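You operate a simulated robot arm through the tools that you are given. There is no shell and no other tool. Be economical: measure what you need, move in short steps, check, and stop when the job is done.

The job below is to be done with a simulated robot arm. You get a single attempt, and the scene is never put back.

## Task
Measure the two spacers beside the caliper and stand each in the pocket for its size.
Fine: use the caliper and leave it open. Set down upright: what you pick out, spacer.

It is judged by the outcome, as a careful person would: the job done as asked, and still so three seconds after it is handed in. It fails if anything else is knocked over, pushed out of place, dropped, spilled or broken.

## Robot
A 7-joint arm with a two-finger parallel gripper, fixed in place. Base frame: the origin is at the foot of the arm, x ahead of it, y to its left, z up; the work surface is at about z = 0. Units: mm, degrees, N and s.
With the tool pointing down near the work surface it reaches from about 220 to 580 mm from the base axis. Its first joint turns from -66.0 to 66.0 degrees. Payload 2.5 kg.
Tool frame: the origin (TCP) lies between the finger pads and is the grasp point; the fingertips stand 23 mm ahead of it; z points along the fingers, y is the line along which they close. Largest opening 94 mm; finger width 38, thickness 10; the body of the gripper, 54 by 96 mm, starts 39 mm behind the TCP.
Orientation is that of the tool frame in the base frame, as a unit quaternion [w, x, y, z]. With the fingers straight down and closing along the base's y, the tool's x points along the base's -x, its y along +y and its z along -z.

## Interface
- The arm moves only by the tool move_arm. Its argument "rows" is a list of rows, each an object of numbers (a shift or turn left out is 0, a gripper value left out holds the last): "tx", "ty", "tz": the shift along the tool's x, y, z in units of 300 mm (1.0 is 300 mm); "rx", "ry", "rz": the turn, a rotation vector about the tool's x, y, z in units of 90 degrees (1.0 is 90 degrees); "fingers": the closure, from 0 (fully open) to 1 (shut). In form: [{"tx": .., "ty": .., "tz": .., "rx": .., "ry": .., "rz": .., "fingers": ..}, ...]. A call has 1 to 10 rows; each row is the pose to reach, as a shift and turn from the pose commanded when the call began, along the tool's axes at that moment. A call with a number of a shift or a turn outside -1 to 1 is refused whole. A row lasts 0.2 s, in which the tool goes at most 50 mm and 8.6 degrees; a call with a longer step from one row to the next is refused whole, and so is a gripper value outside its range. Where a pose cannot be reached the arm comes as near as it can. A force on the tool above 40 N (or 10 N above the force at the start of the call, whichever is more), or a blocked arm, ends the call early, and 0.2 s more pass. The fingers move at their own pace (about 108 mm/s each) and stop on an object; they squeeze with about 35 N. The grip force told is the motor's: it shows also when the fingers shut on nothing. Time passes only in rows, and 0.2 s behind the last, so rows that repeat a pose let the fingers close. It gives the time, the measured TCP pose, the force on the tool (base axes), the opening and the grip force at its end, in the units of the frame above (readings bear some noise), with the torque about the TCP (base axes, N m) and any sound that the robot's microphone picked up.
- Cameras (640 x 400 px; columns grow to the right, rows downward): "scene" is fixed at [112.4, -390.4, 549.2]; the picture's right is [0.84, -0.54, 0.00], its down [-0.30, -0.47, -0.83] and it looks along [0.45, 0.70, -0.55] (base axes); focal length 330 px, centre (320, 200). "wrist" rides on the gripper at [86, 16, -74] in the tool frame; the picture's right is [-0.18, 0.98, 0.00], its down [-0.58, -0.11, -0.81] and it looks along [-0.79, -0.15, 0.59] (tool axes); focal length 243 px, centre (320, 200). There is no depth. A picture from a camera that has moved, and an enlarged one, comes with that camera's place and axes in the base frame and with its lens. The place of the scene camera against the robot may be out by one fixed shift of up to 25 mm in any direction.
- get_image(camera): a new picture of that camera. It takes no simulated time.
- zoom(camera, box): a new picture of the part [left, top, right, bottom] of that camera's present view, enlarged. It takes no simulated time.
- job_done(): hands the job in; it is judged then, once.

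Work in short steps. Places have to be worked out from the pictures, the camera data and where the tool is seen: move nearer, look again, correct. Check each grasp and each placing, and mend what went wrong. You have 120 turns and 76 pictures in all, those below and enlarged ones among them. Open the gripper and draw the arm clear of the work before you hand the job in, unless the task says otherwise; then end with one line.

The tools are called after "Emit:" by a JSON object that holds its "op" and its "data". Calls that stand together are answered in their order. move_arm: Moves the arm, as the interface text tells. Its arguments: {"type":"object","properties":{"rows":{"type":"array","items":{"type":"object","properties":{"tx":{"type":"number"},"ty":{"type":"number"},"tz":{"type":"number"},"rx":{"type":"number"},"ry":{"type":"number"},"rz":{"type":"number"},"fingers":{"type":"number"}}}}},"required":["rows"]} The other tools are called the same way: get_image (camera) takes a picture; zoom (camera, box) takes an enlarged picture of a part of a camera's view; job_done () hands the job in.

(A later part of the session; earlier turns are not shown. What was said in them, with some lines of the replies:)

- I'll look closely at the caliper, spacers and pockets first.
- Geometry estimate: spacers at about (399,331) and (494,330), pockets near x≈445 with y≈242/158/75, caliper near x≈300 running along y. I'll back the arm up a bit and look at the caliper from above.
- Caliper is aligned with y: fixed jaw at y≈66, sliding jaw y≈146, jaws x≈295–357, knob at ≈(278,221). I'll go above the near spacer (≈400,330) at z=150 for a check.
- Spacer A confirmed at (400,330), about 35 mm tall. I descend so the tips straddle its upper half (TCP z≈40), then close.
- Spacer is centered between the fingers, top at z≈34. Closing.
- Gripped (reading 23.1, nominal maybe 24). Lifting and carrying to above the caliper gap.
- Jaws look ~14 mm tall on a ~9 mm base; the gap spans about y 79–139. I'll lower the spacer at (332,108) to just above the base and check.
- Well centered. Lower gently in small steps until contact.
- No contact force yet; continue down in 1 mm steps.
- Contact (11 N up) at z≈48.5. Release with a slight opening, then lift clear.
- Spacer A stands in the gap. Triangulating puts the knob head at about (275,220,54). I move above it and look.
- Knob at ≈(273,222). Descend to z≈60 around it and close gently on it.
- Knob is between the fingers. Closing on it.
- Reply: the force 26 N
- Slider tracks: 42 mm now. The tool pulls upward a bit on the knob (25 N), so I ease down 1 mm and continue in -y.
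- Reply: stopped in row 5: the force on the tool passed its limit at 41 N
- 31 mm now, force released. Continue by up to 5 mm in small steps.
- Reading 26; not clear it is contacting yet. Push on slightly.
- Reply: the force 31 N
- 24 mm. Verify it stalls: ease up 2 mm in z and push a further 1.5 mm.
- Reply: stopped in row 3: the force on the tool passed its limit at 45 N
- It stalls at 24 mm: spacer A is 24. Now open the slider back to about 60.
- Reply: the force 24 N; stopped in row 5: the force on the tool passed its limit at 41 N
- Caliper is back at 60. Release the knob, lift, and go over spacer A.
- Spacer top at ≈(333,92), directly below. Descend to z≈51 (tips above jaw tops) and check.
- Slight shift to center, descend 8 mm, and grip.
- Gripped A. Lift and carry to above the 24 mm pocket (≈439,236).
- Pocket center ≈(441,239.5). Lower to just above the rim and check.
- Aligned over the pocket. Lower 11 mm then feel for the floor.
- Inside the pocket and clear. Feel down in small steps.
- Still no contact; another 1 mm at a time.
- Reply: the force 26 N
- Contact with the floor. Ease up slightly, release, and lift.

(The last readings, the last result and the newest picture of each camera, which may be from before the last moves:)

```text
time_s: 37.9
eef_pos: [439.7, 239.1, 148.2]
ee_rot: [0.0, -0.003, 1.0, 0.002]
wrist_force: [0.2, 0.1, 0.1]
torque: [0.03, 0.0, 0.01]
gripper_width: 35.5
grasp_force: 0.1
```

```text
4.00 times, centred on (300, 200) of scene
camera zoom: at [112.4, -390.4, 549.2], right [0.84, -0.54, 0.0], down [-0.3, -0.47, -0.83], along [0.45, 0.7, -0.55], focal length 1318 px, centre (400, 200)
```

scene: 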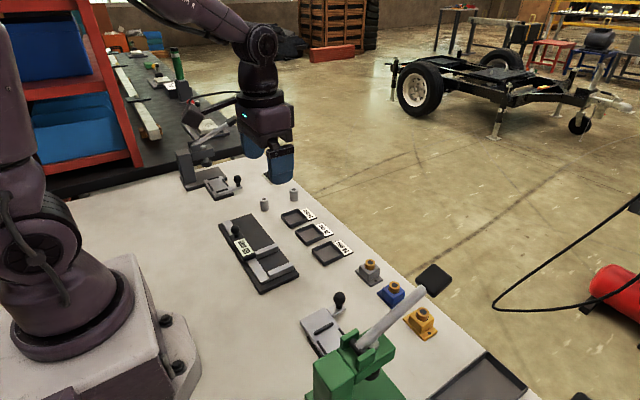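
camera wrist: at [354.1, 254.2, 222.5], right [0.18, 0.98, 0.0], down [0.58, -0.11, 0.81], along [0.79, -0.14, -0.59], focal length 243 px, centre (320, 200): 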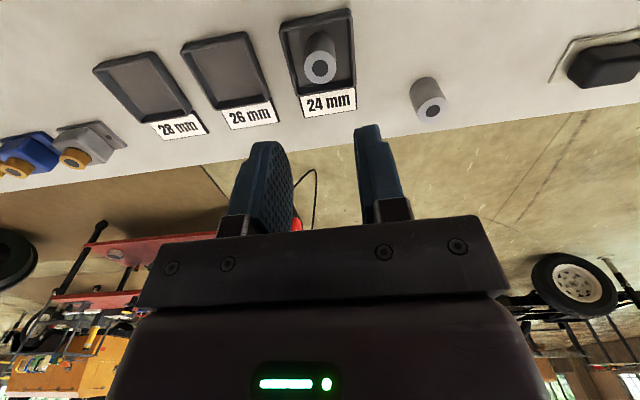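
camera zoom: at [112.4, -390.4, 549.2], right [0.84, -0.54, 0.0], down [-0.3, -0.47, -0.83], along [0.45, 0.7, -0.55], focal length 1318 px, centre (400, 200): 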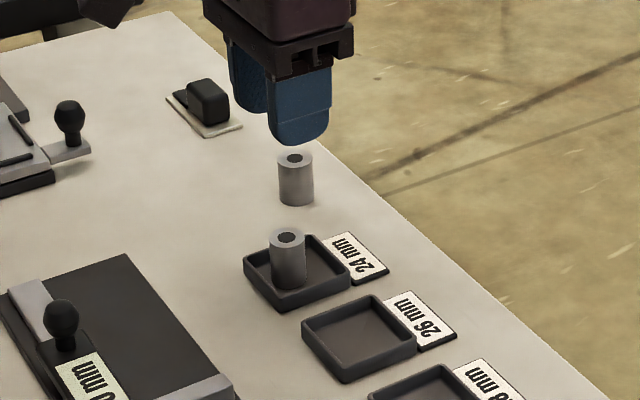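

Spacer A stands in the 24 pocket. Spacer B at ≈(494,329), near the reach limit; I'll go above it, slightly inward.

Emit:
{"op": "move_arm", "data": {"rows": [{"tx": -0.05, "ty": 0.09, "fingers": 0.35}, {"tx": -0.11, "ty": 0.2}, {"tx": -0.167, "ty": 0.3}, {"tx": -0.167, "ty": 0.3, "tz": 0.1}, {"tx": -0.167, "ty": 0.3, "tz": 0.2}, {"tx": -0.167, "ty": 0.3, "tz": 0.28}, {"tx": -0.167, "ty": 0.3, "tz": 0.28}]}}

Emit:
{"op": "zoom", "data": {"camera": "wrist", "box": [160, 0, 480, 220]}}

```text
time_s: 39.5
eef_pos: [489.5, 327.9, 63.1]
ee_rot: [0.001, -0.003, 1.0, 0.003]
wrist_force: [0.4, 0.2, -0.3]
torque: [-0.01, -0.03, 0.0]
gripper_width: 61.0
grasp_force: 0.2
```

```text
1.82 times, centred on (320, 110) of wrist
camera zoom: at [404.0, 343.7, 138.2], right [0.18, 0.98, 0.01], down [0.58, -0.11, 0.81], along [0.79, -0.14, -0.59], focal length 441 px, centre (320, 364)
```

zoom: 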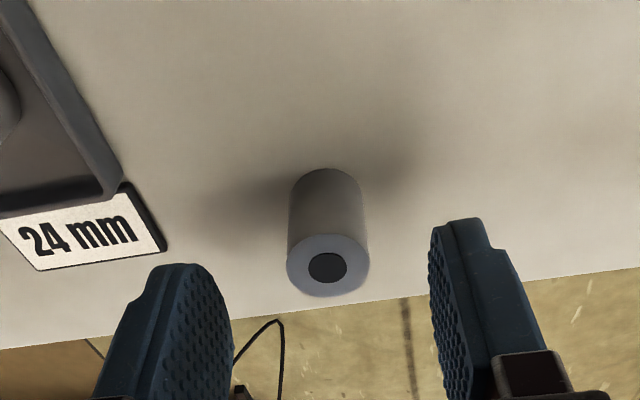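

Reach is fine. Spacer at (494,330); shift +4 x, +2 y, descend to z≈40, and close.

Emit:
{"op": "move_arm", "data": {"rows": [{"tx": -0.013, "ty": 0.007, "tz": 0.03}, {"tx": -0.013, "ty": 0.007, "tz": 0.06}, {"tx": -0.013, "ty": 0.007, "tz": 0.076}, {"tx": -0.013, "ty": 0.007, "tz": 0.076}, {"tx": -0.013, "ty": 0.007, "tz": 0.076, "fingers": 0.7}, {"tx": -0.013, "ty": 0.007, "tz": 0.076, "fingers": 0.85}, {"tx": -0.013, "ty": 0.007, "tz": 0.076, "fingers": 1}, {"tx": -0.013, "ty": 0.007, "tz": 0.076, "fingers": 1}]}}

Emit:
{"op": "zoom", "data": {"camera": "wrist", "box": [160, 0, 480, 220]}}

```text
time_s: 41.3
eef_pos: [492.5, 330.9, 42.2]
ee_rot: [0.002, -0.002, 1.0, 0.002]
wrist_force: [-0.3, -0.9, 0.4]
torque: [-0.02, 0.0, 0.0]
gripper_width: 24.8
grasp_force: 35.3
```

```text
1.82 times, centred on (320, 110) of wrist
camera zoom: at [407.1, 346.2, 116.6], right [0.18, 0.98, 0.01], down [0.58, -0.11, 0.81], along [0.79, -0.14, -0.59], focal length 441 px, centre (320, 364)
```

zoom: 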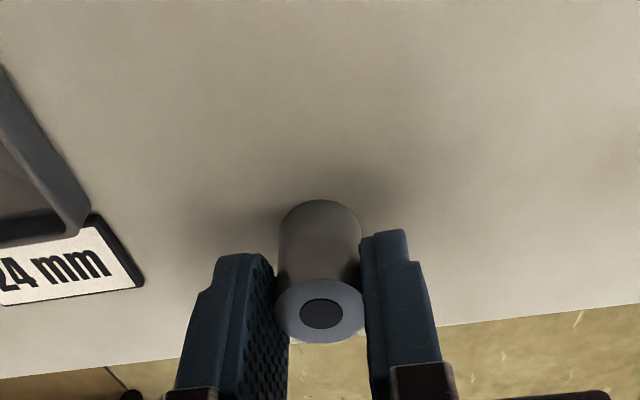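

Gripped B (24.8 → likely 26). Lift and carry to above the caliper gap for measurement.

Emit:
{"op": "move_arm", "data": {"rows": [{"tz": -0.1}, {"tz": -0.22}, {"tz": -0.36}, {"tz": -0.4, "tx": 0.077, "ty": -0.106}, {"tz": -0.4, "tx": 0.153, "ty": -0.212}, {"tz": -0.4, "tx": 0.23, "ty": -0.318}, {"tz": -0.4, "tx": 0.307, "ty": -0.424}, {"tz": -0.4, "tx": 0.383, "ty": -0.53}, {"tz": -0.4, "tx": 0.46, "ty": -0.637}, {"tz": -0.4, "tx": 0.537, "ty": -0.743}]}}

Emit:
{"op": "get_image", "data": {"camera": "wrist"}}

```text
time_s: 43.5
eef_pos: [331.0, 106.6, 161.5]
ee_rot: [0.001, -0.003, 1.0, 0.003]
wrist_force: [0.1, -0.1, -1.6]
torque: [-0.02, -0.01, 0.01]
gripper_width: 24.8
grasp_force: 34.8
```

```text
33 pictures are left
camera wrist: at [246.1, 122.0, 235.2], right [0.18, 0.98, 0.01], down [0.58, -0.11, 0.81], along [0.79, -0.14, -0.59], focal length 243 px, centre (320, 200)
```

wrist: 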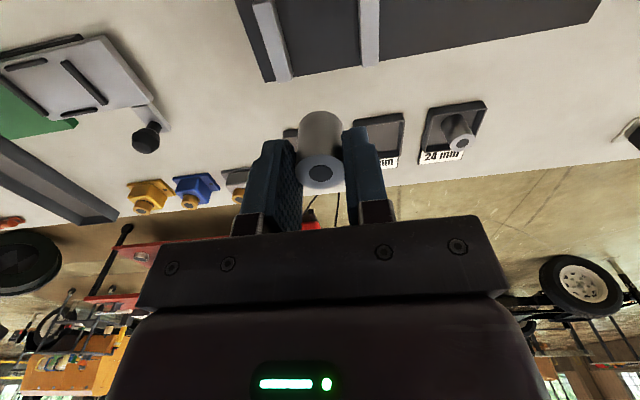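

Same position as before; lower to z≈53 at y≈108.

Emit:
{"op": "move_arm", "data": {"rows": [{"ty": 0.003, "tz": 0.1}, {"ty": 0.003, "tz": 0.2}, {"ty": 0.003, "tz": 0.28}, {"ty": 0.003, "tz": 0.33}, {"ty": 0.003, "tz": 0.355}, {"ty": 0.003, "tz": 0.355}]}}

Emit:
{"op": "zoom", "data": {"camera": "wrist", "box": [160, 0, 480, 220]}}

```text
time_s: 44.9
eef_pos: [332.8, 108.3, 55.8]
ee_rot: [0.0, -0.003, 1.0, 0.004]
wrist_force: [0.1, -0.3, -0.9]
torque: [0.04, 0.0, 0.02]
gripper_width: 24.9
grasp_force: 35.1
```

```text
1.82 times, centred on (320, 110) of wrist
camera zoom: at [247.5, 124.5, 129.4], right [0.18, 0.98, 0.01], down [0.58, -0.11, 0.81], along [0.79, -0.14, -0.59], focal length 441 px, centre (320, 364)
```

zoom: 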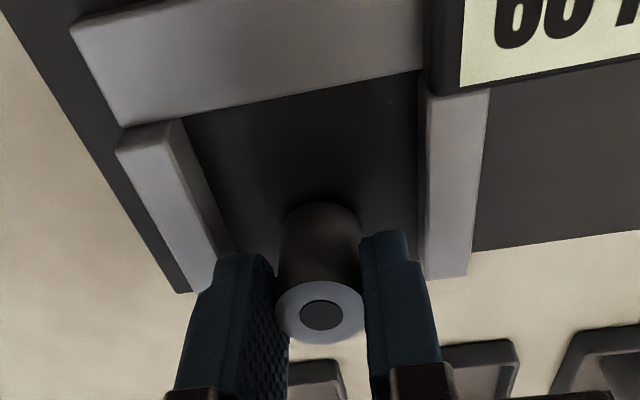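

Centered in the gap. Lower in small steps to contact.

Emit:
{"op": "move_arm", "data": {"rows": [{"tz": 0.006}, {"tz": 0.012}, {"tz": 0.016}, {"tz": 0.016}]}}

Emit:
{"op": "move_arm", "data": {"rows": [{"tz": 0.0033}, {"tz": 0.005}, {"tz": 0.005}]}}

```text
time_s: 45.9
eef_pos: [332.8, 108.5, 50.2]
ee_rot: [0.003, -0.002, 1.0, 0.003]
wrist_force: [-6.3, -1.5, 28.7]
torque: [-0.12, 0.07, -0.01]
gripper_width: 25.4
grasp_force: 34.8
```

```text
time_s: 46.6
eef_pos: [335.3, 109.2, 50.7]
ee_rot: [0.001, -0.004, 1.0, 0.003]
wrist_force: [-2.2, -0.1, 6.5]
torque: [-0.05, -0.03, -0.04]
gripper_width: 25.2
grasp_force: 34.8
stopped in row 3: the force on the tool passed its limit at 42 N (the readings are from after the stop); the commanded pose is now the measured one
```

On the base (I overpressed a little; force now 6 N). Release and lift.

Emit:
{"op": "move_arm", "data": {"rows": [{"fingers": 0.9}, {"fingers": 0.64}, {"fingers": 0.64}, {"tz": -0.03}, {"tz": -0.1}, {"tz": -0.22}, {"tz": -0.34}]}}

Emit:
{"op": "zoom", "data": {"camera": "scene", "box": [220, 190, 320, 300]}}

```text
time_s: 48.2
eef_pos: [333.6, 105.4, 152.1]
ee_rot: [0.001, -0.004, 1.0, 0.002]
wrist_force: [1.8, -0.2, 0.1]
torque: [0.02, -0.04, 0.0]
gripper_width: 33.7
grasp_force: 0.0
```

```text
3.64 times, centred on (270, 245) of scene
camera zoom: at [112.4, -390.4, 549.2], right [0.84, -0.54, 0.0], down [-0.3, -0.47, -0.83], along [0.45, 0.7, -0.55], focal length 1198 px, centre (502, 36)
```

zoom: 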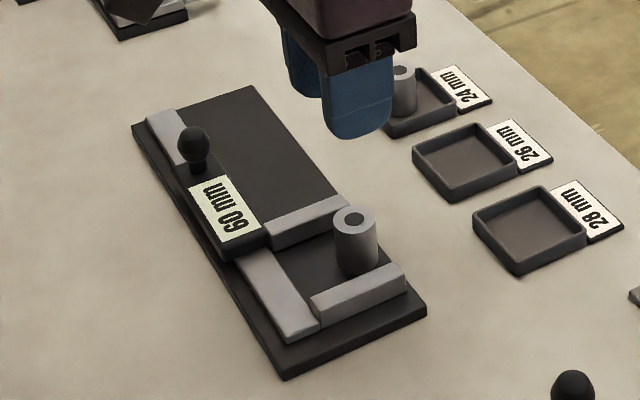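

B stands in the gap. Back to the knob and grip it.

Emit:
{"op": "move_arm", "data": {"rows": [{"tx": 0.06, "ty": 0.12, "fingers": 0.45}, {"tx": 0.13, "ty": 0.25}, {"tx": 0.2, "ty": 0.383}, {"tx": 0.2, "ty": 0.383}, {"tx": 0.2, "ty": 0.383, "tz": 0.1}, {"tx": 0.2, "ty": 0.383, "tz": 0.18}]}}

Emit:
{"op": "get_image", "data": {"camera": "wrist"}}

```text
time_s: 49.6
eef_pos: [273.9, 222.7, 97.2]
ee_rot: [0.001, -0.005, 1.0, 0.003]
wrist_force: [-0.5, 0.3, 0.6]
torque: [-0.02, 0.0, -0.01]
gripper_width: 51.4
grasp_force: 0.0
```

```text
30 pictures are left
camera wrist: at [187.6, 237.8, 171.5], right [0.18, 0.98, 0.01], down [0.58, -0.11, 0.81], along [0.8, -0.14, -0.59], focal length 243 px, centre (320, 200)
```

wrist: 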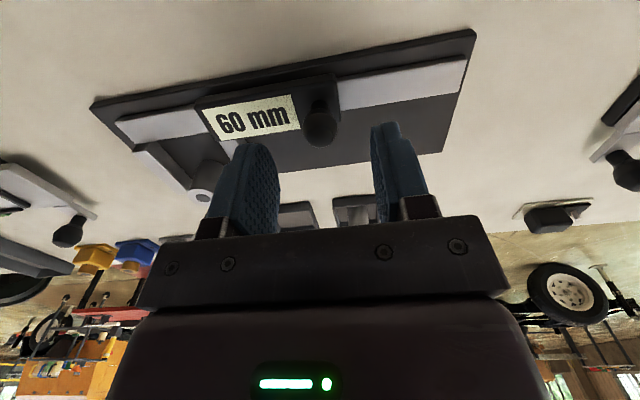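

Emit:
{"op": "move_arm", "data": {"rows": [{"tz": 0.06}, {"tz": 0.11}, {"tz": 0.125}, {"tz": 0.125}, {"tz": 0.125, "fingers": 0.7}, {"tz": 0.125, "fingers": 0.85}, {"tz": 0.125, "fingers": 1}, {"tz": 0.125, "fingers": 1}]}}

Emit:
{"op": "move_arm", "data": {"rows": [{"ty": -0.02}, {"ty": -0.04}, {"ty": -0.06}, {"ty": -0.06}]}}

```text
time_s: 51.4
eef_pos: [274.2, 222.3, 59.2]
ee_rot: [0.001, -0.002, 1.0, 0.003]
wrist_force: [1.5, -4.5, -2.5]
torque: [-0.4, 0.07, -0.01]
gripper_width: 20.0
grasp_force: 45.1
```

```text
time_s: 52.4
eef_pos: [274.1, 204.4, 59.8]
ee_rot: [0.0, -0.005, 1.0, 0.003]
wrist_force: [-5.8, 1.0, -0.9]
torque: [-0.25, -0.63, -0.01]
gripper_width: 19.7
grasp_force: 45.1
```

Knob gripped and moving. Continue toward ~28 mm, then fine.

Emit:
{"op": "move_arm", "data": {"rows": [{"ty": -0.015}, {"ty": -0.03}, {"ty": -0.042}, {"ty": -0.042}]}}

Emit:
{"op": "zoom", "data": {"camera": "scene", "box": [240, 220, 320, 290]}}

```text
time_s: 53.4
eef_pos: [273.7, 191.9, 59.3]
ee_rot: [0.001, -0.003, 1.0, 0.002]
wrist_force: [-11.4, 1.9, 0.0]
torque: [-0.21, -0.38, 0.11]
gripper_width: 20.1
grasp_force: 45.0
```

```text
5.71 times, centred on (280, 255) of scene
camera zoom: at [112.4, -390.4, 549.2], right [0.84, -0.54, 0.0], down [-0.3, -0.47, -0.83], along [0.45, 0.7, -0.55], focal length 1883 px, centre (549, -114)
```

zoom: 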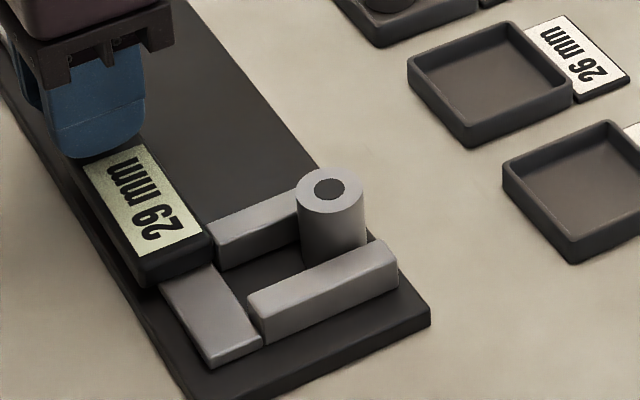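

Emit:
{"op": "move_arm", "data": {"rows": [{"ty": -0.005}, {"ty": -0.01}, {"ty": -0.014}, {"ty": -0.014}]}}

Emit:
{"op": "zoom", "data": {"camera": "scene", "box": [240, 220, 320, 290]}}

```text
time_s: 54.4
eef_pos: [273.8, 187.6, 61.7]
ee_rot: [0.002, -0.002, 1.0, 0.002]
wrist_force: [-1.8, 4.4, -17.7]
torque: [-0.38, 1.03, -0.18]
gripper_width: 20.0
grasp_force: 44.9
```

```text
5.71 times, centred on (280, 255) of scene
camera zoom: at [112.5, -390.3, 549.2], right [0.84, -0.54, 0.0], down [-0.3, -0.47, -0.83], along [0.45, 0.7, -0.55], focal length 1883 px, centre (549, -114)
```

zoom: 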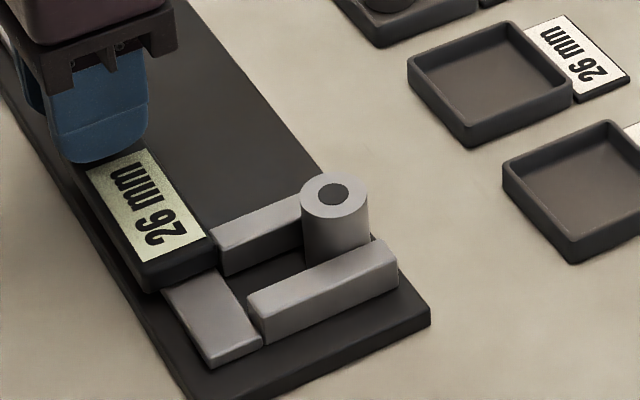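

Reads 26; push 1 mm more to confirm the stall.

Emit:
{"op": "move_arm", "data": {"rows": [{"ty": -0.002}, {"ty": -0.004}]}}

Emit:
{"op": "zoom", "data": {"camera": "scene", "box": [240, 220, 320, 290]}}

```text
time_s: 55.0
eef_pos: [274.9, 187.7, 59.5]
ee_rot: [0.002, -0.004, 1.0, 0.003]
wrist_force: [-1.9, 11.4, -15.4]
torque: [-0.33, 0.71, -0.2]
gripper_width: 19.8
grasp_force: 44.5
```

```text
5.71 times, centred on (280, 255) of scene
camera zoom: at [112.5, -390.3, 549.2], right [0.84, -0.54, 0.0], down [-0.3, -0.47, -0.83], along [0.45, 0.7, -0.55], focal length 1883 px, centre (549, -114)
```

zoom: 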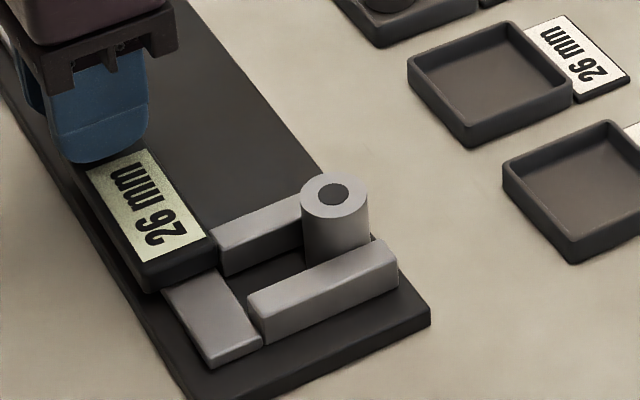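

B is 26 mm. Open the slider back to ~60.

Emit:
{"op": "move_arm", "data": {"rows": [{"ty": 0.02}, {"ty": 0.045}, {"ty": 0.065}, {"ty": 0.065}]}}

Emit:
{"op": "move_arm", "data": {"rows": [{"ty": 0.02}, {"ty": 0.04}, {"ty": 0.053}, {"ty": 0.053}]}}

Emit:
{"op": "zoom", "data": {"camera": "scene", "box": [220, 190, 320, 300]}}

```text
time_s: 56.0
eef_pos: [273.9, 207.2, 59.1]
ee_rot: [0.001, -0.003, 1.0, 0.004]
wrist_force: [-9.8, -1.1, 25.3]
torque: [-0.46, 0.97, -0.09]
gripper_width: 20.0
grasp_force: 44.7
```

```text
time_s: 57.0
eef_pos: [273.7, 222.3, 58.8]
ee_rot: [0.001, -0.004, 1.0, 0.002]
wrist_force: [-6.5, -4.4, 15.6]
torque: [-0.37, -0.68, 0.06]
gripper_width: 20.0
grasp_force: 44.8
```

```text
3.64 times, centred on (270, 245) of scene
camera zoom: at [112.4, -390.4, 549.2], right [0.84, -0.54, 0.0], down [-0.3, -0.47, -0.83], along [0.45, 0.7, -0.55], focal length 1198 px, centre (502, 36)
```

zoom: 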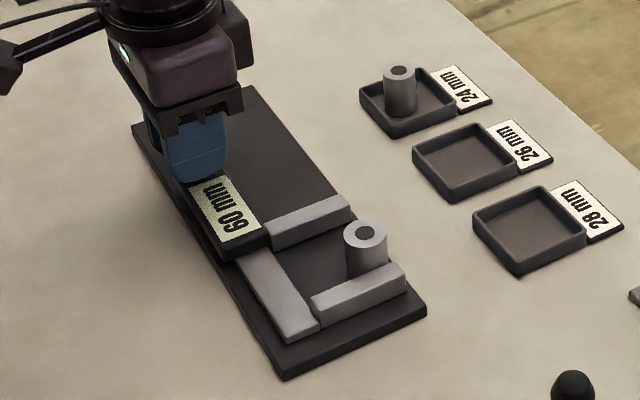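

Caliper back at 60. Release, lift, and move over spacer B (≈335,93).

Emit:
{"op": "move_arm", "data": {"rows": [{"fingers": 0.7}, {"fingers": 0.48}, {"fingers": 0.48, "tz": -0.1}, {"tz": -0.2}, {"tz": -0.25, "tx": -0.05, "ty": -0.1}, {"tz": -0.25, "tx": -0.12, "ty": -0.22}, {"tz": -0.25, "tx": -0.18, "ty": -0.34}, {"tz": -0.25, "tx": -0.203, "ty": -0.43}, {"tz": -0.25, "tx": -0.203, "ty": -0.43}]}}

Emit:
{"op": "zoom", "data": {"camera": "wrist", "box": [160, 0, 480, 220]}}

```text
time_s: 59.0
eef_pos: [333.4, 91.1, 136.2]
ee_rot: [0.001, -0.003, 1.0, 0.003]
wrist_force: [0.0, 0.2, 0.1]
torque: [0.0, 0.0, -0.02]
gripper_width: 49.0
grasp_force: 0.0
```

```text
1.82 times, centred on (320, 110) of wrist
camera zoom: at [247.9, 107.5, 210.3], right [0.18, 0.98, 0.01], down [0.58, -0.11, 0.81], along [0.79, -0.14, -0.59], focal length 441 px, centre (320, 364)
```

zoom: 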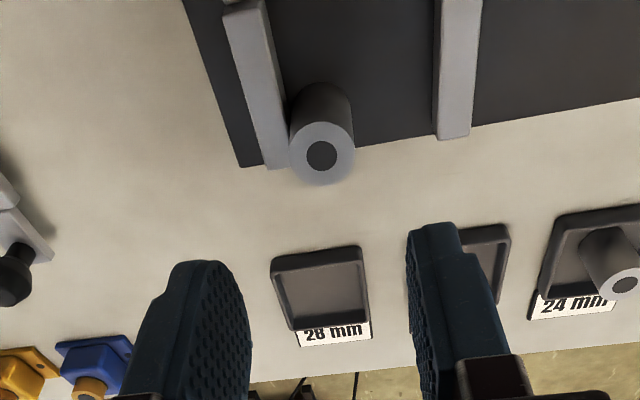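

Spacer at ≈(337,93). Shift +4 x, +1.5 y, descend to z≈51 with tips over the jaw, then close.

Emit:
{"op": "move_arm", "data": {"rows": [{"tx": -0.012, "ty": 0.005, "tz": 0.1}, {"tx": -0.012, "ty": 0.005, "tz": 0.18}, {"tx": -0.012, "ty": 0.005, "tz": 0.24}, {"tx": -0.012, "ty": 0.005, "tz": 0.26}, {"tx": -0.012, "ty": 0.005, "tz": 0.26}]}}

Emit:
{"op": "zoom", "data": {"camera": "wrist", "box": [160, 0, 480, 220]}}

```text
time_s: 60.2
eef_pos: [339.3, 95.6, 56.9]
ee_rot: [0.0, -0.003, 1.0, 0.003]
wrist_force: [0.1, -0.5, 0.1]
torque: [0.0, 0.01, -0.01]
gripper_width: 48.9
grasp_force: 0.1
```

```text
1.82 times, centred on (320, 110) of wrist
camera zoom: at [252.5, 110.0, 130.9], right [0.18, 0.98, 0.01], down [0.58, -0.11, 0.81], along [0.8, -0.14, -0.59], focal length 441 px, centre (320, 364)
```

zoom: 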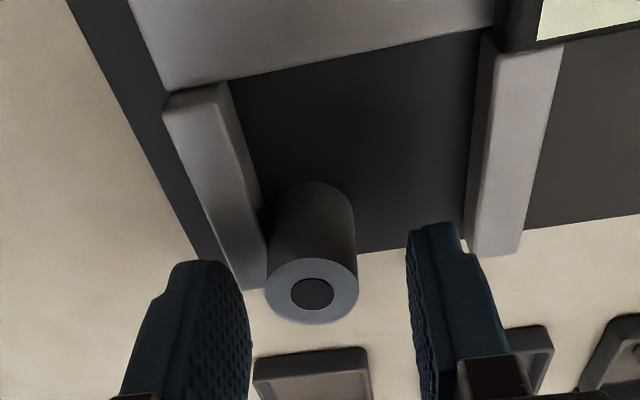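

Shift −2 mm y, descend 6 mm, and close.

Emit:
{"op": "move_arm", "data": {"rows": [{"ty": -0.007, "tz": 0.01}, {"ty": -0.007, "tz": 0.019}, {"ty": -0.007, "tz": 0.019}, {"ty": -0.007, "tz": 0.019, "fingers": 0.65}, {"ty": -0.007, "tz": 0.019, "fingers": 0.8}, {"ty": -0.007, "tz": 0.019, "fingers": 1}, {"ty": -0.007, "tz": 0.019, "fingers": 1}]}}

```text
time_s: 61.8
eef_pos: [338.7, 92.8, 50.5]
ee_rot: [0.001, -0.004, 1.0, 0.004]
wrist_force: [1.0, 4.0, -0.6]
torque: [0.14, -0.02, -0.02]
gripper_width: 25.1
grasp_force: 34.8
```

Gripped B. Lift and carry over the 26 pocket (≈440,158).

Emit:
{"op": "move_arm", "data": {"rows": [{"tz": -0.06}, {"tz": -0.18}, {"tz": -0.28}, {"tz": -0.28, "tx": -0.08, "ty": 0.05}, {"tz": -0.28, "tx": -0.17, "ty": 0.11}, {"tz": -0.28, "tx": -0.26, "ty": 0.17}, {"tz": -0.28, "tx": -0.338, "ty": 0.217}, {"tz": -0.28, "tx": -0.338, "ty": 0.217}]}}

Emit:
{"op": "get_image", "data": {"camera": "wrist"}}

```text
time_s: 63.6
eef_pos: [440.0, 158.3, 137.2]
ee_rot: [0.001, -0.003, 1.0, 0.002]
wrist_force: [0.0, 0.4, -1.3]
torque: [-0.01, 0.0, 0.0]
gripper_width: 25.0
grasp_force: 35.4
```

```text
23 pictures are left
camera wrist: at [353.8, 173.4, 211.5], right [0.18, 0.98, 0.01], down [0.58, -0.11, 0.81], along [0.79, -0.14, -0.59], focal length 243 px, centre (320, 200)
```

wrist: 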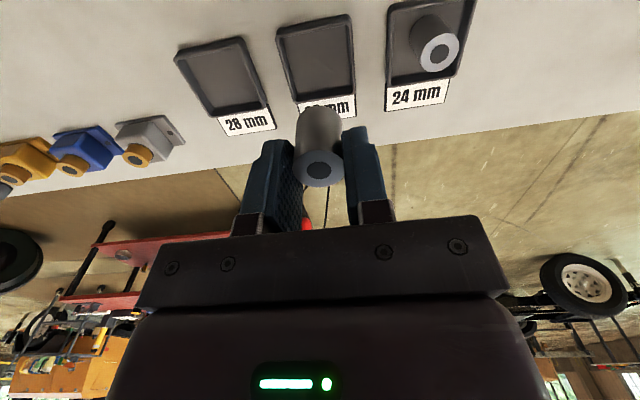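

Pocket center ≈(440,157.5); lower into it to ~z=53.

Emit:
{"op": "move_arm", "data": {"rows": [{"tx": -0.002, "ty": -0.003, "tz": 0.1}, {"tx": -0.002, "ty": -0.003, "tz": 0.18}, {"tx": -0.002, "ty": -0.003, "tz": 0.24}, {"tx": -0.002, "ty": -0.003, "tz": 0.265}, {"tx": -0.002, "ty": -0.003, "tz": 0.265}]}}

Emit:
{"op": "zoom", "data": {"camera": "wrist", "box": [160, 0, 480, 220]}}

Emit:
{"op": "zoom", "data": {"camera": "scene", "box": [270, 190, 350, 260]}}

```text
time_s: 64.8
eef_pos: [440.9, 159.3, 56.5]
ee_rot: [0.001, -0.004, 1.0, 0.002]
wrist_force: [-0.5, 0.7, -0.9]
torque: [0.01, 0.02, 0.03]
gripper_width: 25.1
grasp_force: 35.3
```

```text
1.82 times, centred on (320, 110) of wrist
camera zoom: at [354.7, 173.8, 131.1], right [0.18, 0.98, 0.01], down [0.58, -0.11, 0.81], along [0.79, -0.14, -0.59], focal length 441 px, centre (320, 364)
```

zoom: 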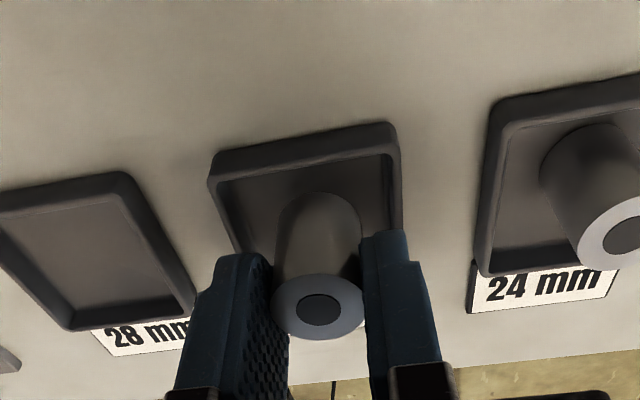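

```text
5.71 times, centred on (310, 225) of scene
camera zoom: at [112.4, -390.4, 549.2], right [0.84, -0.54, 0.0], down [-0.3, -0.47, -0.83], along [0.45, 0.7, -0.55], focal length 1883 px, centre (377, 57)
```

zoom: 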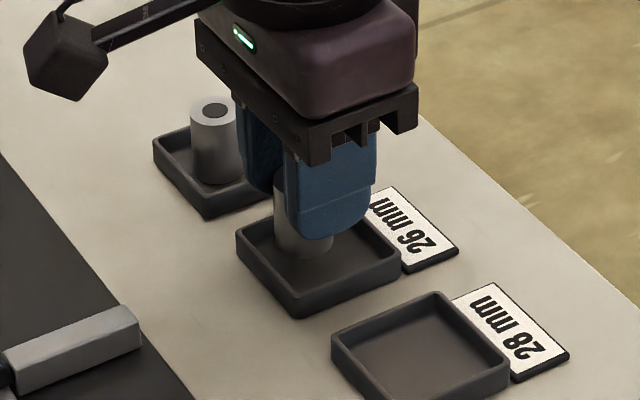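

Well placed. Lower further with −1 mm y, then feel for the floor.

Emit:
{"op": "move_arm", "data": {"rows": [{"ty": -0.004, "tz": 0.01}, {"ty": -0.004, "tz": 0.02}, {"ty": -0.004, "tz": 0.028}, {"ty": -0.004, "tz": 0.028}]}}

Emit:
{"op": "move_arm", "data": {"rows": [{"tz": 0.0033}, {"tz": 0.0033}]}}

```text
time_s: 65.8
eef_pos: [440.8, 157.3, 48.0]
ee_rot: [0.0, -0.003, 1.0, 0.003]
wrist_force: [-0.3, -0.4, -0.6]
torque: [0.03, -0.01, 0.0]
gripper_width: 24.8
grasp_force: 34.9
```

```text
time_s: 66.4
eef_pos: [439.2, 157.5, 46.9]
ee_rot: [0.0, -0.004, 1.0, 0.003]
wrist_force: [0.2, -0.3, -2.3]
torque: [0.02, -0.03, 0.01]
gripper_width: 25.0
grasp_force: 35.4
```

Emit:
{"op": "move_arm", "data": {"rows": [{"tz": 0.0033}, {"tz": 0.0033}]}}

Emit:
{"op": "move_arm", "data": {"rows": [{"tz": 0.003}, {"tz": 0.003}]}}

```text
time_s: 67.0
eef_pos: [441.0, 157.3, 46.5]
ee_rot: [0.001, -0.003, 1.0, 0.003]
wrist_force: [-0.3, -0.1, -0.8]
torque: [-0.02, 0.02, 0.03]
gripper_width: 24.7
grasp_force: 35.4
```

```text
time_s: 67.6
eef_pos: [440.4, 156.3, 44.1]
ee_rot: [-0.001, -0.004, 1.0, 0.003]
wrist_force: [0.1, -0.1, -0.9]
torque: [0.02, -0.01, 0.01]
gripper_width: 24.9
grasp_force: 34.6
```

No contact yet; continue.

Emit:
{"op": "move_arm", "data": {"rows": [{"tz": 0.003}, {"tz": 0.003}]}}

Emit:
{"op": "zoom", "data": {"camera": "wrist", "box": [160, 0, 480, 220]}}

```text
time_s: 68.2
eef_pos: [440.2, 156.5, 44.8]
ee_rot: [0.001, -0.004, 1.0, 0.003]
wrist_force: [-3.5, -1.4, 9.9]
torque: [-0.15, 0.18, -0.04]
gripper_width: 24.9
grasp_force: 34.5
```

```text
1.82 times, centred on (320, 110) of wrist
camera zoom: at [354.8, 172.0, 118.8], right [0.18, 0.98, 0.01], down [0.58, -0.11, 0.81], along [0.79, -0.14, -0.59], focal length 441 px, centre (320, 364)
```

zoom: 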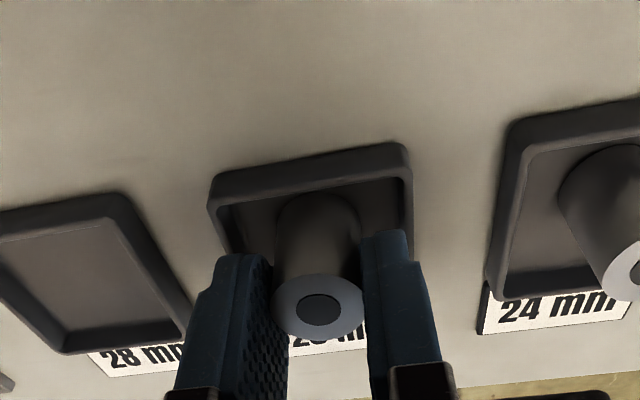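

Contact at 10 N, squarely inside. Release and lift clear.

Emit:
{"op": "move_arm", "data": {"rows": [{"fingers": 0.85}, {"fingers": 0.6}, {"fingers": 0.6}, {"tz": -0.04}, {"tz": -0.14}, {"tz": -0.28}, {"tz": -0.42}, {"tz": -0.5, "tx": 0.12}, {"tz": -0.5, "tx": 0.24}, {"tz": -0.5, "tx": 0.36}]}}

Emit:
{"op": "get_image", "data": {"camera": "wrist"}}

Emit:
{"op": "zoom", "data": {"camera": "scene", "box": [200, 150, 360, 300]}}

Emit:
{"op": "get_image", "data": {"camera": "scene"}}

```text
time_s: 70.4
eef_pos: [331.9, 153.9, 193.6]
ee_rot: [0.001, -0.004, 1.0, 0.002]
wrist_force: [-0.3, 0.4, -0.2]
torque: [-0.02, -0.01, 0.0]
gripper_width: 37.7
grasp_force: 0.1
```

```text
19 pictures are left
camera wrist: at [246.1, 169.8, 268.7], right [0.18, 0.98, 0.01], down [0.58, -0.11, 0.81], along [0.79, -0.14, -0.59], focal length 243 px, centre (320, 200)
```

wrist: 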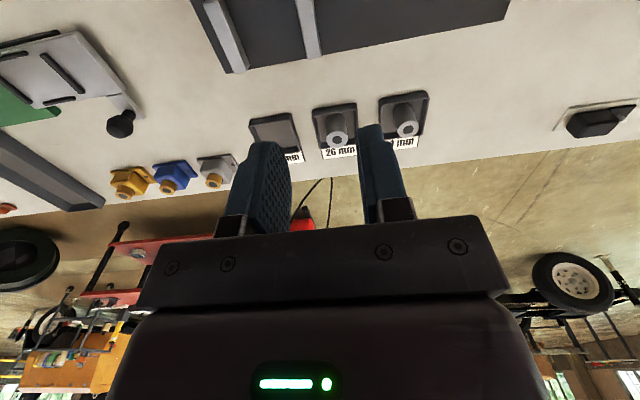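

```text
2.67 times, centred on (280, 225) of scene
camera zoom: at [112.4, -390.4, 549.2], right [0.84, -0.54, 0.0], down [-0.3, -0.47, -0.83], along [0.45, 0.7, -0.55], focal length 879 px, centre (427, 133)
```

zoom: 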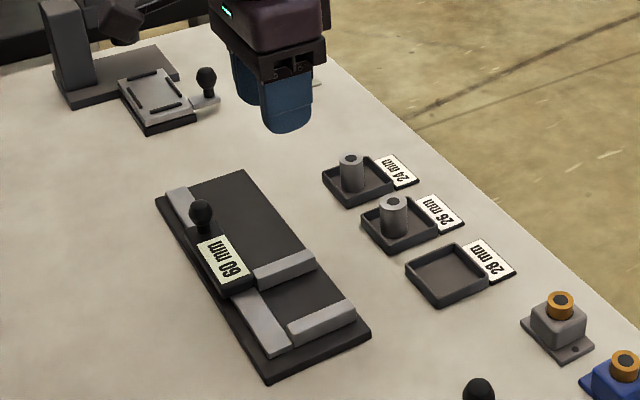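

```text
17 pictures are left
```

scene: 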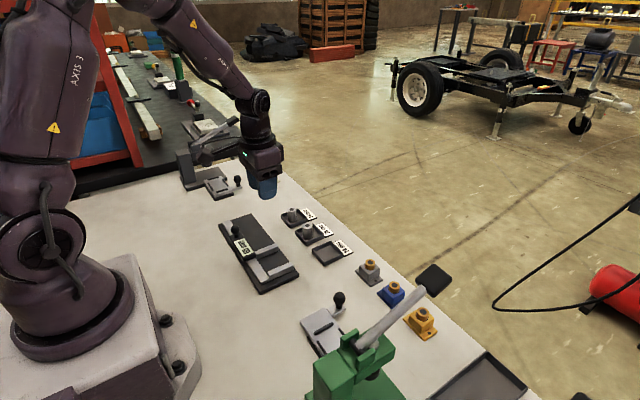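

Both spacers stand in their pockets and the caliper is open at 60. Open the gripper fully, raise clear, and hand in.

Emit:
{"op": "move_arm", "data": {"rows": [{"fingers": 0, "tz": -0.1}, {"fingers": 0, "tz": -0.22}, {"fingers": 0, "tz": -0.3}, {"fingers": 0, "tz": -0.3}]}}

Emit:
{"op": "job_done", "data": {}}

```text
time_s: 71.4
eef_pos: [332.4, 154.6, 285.2]
ee_rot: [0.001, -0.004, 1.0, 0.003]
wrist_force: [-0.2, -0.3, -0.1]
torque: [0.02, 0.03, 0.01]
gripper_width: 94.0
grasp_force: 0.1
```

```text
The job is handed in.
```

The caliper read 24 mm and 26 mm for the two spacers; each now stands upright in the pocket for its size, the caliper is open at 60 mm, and the job is handed in.
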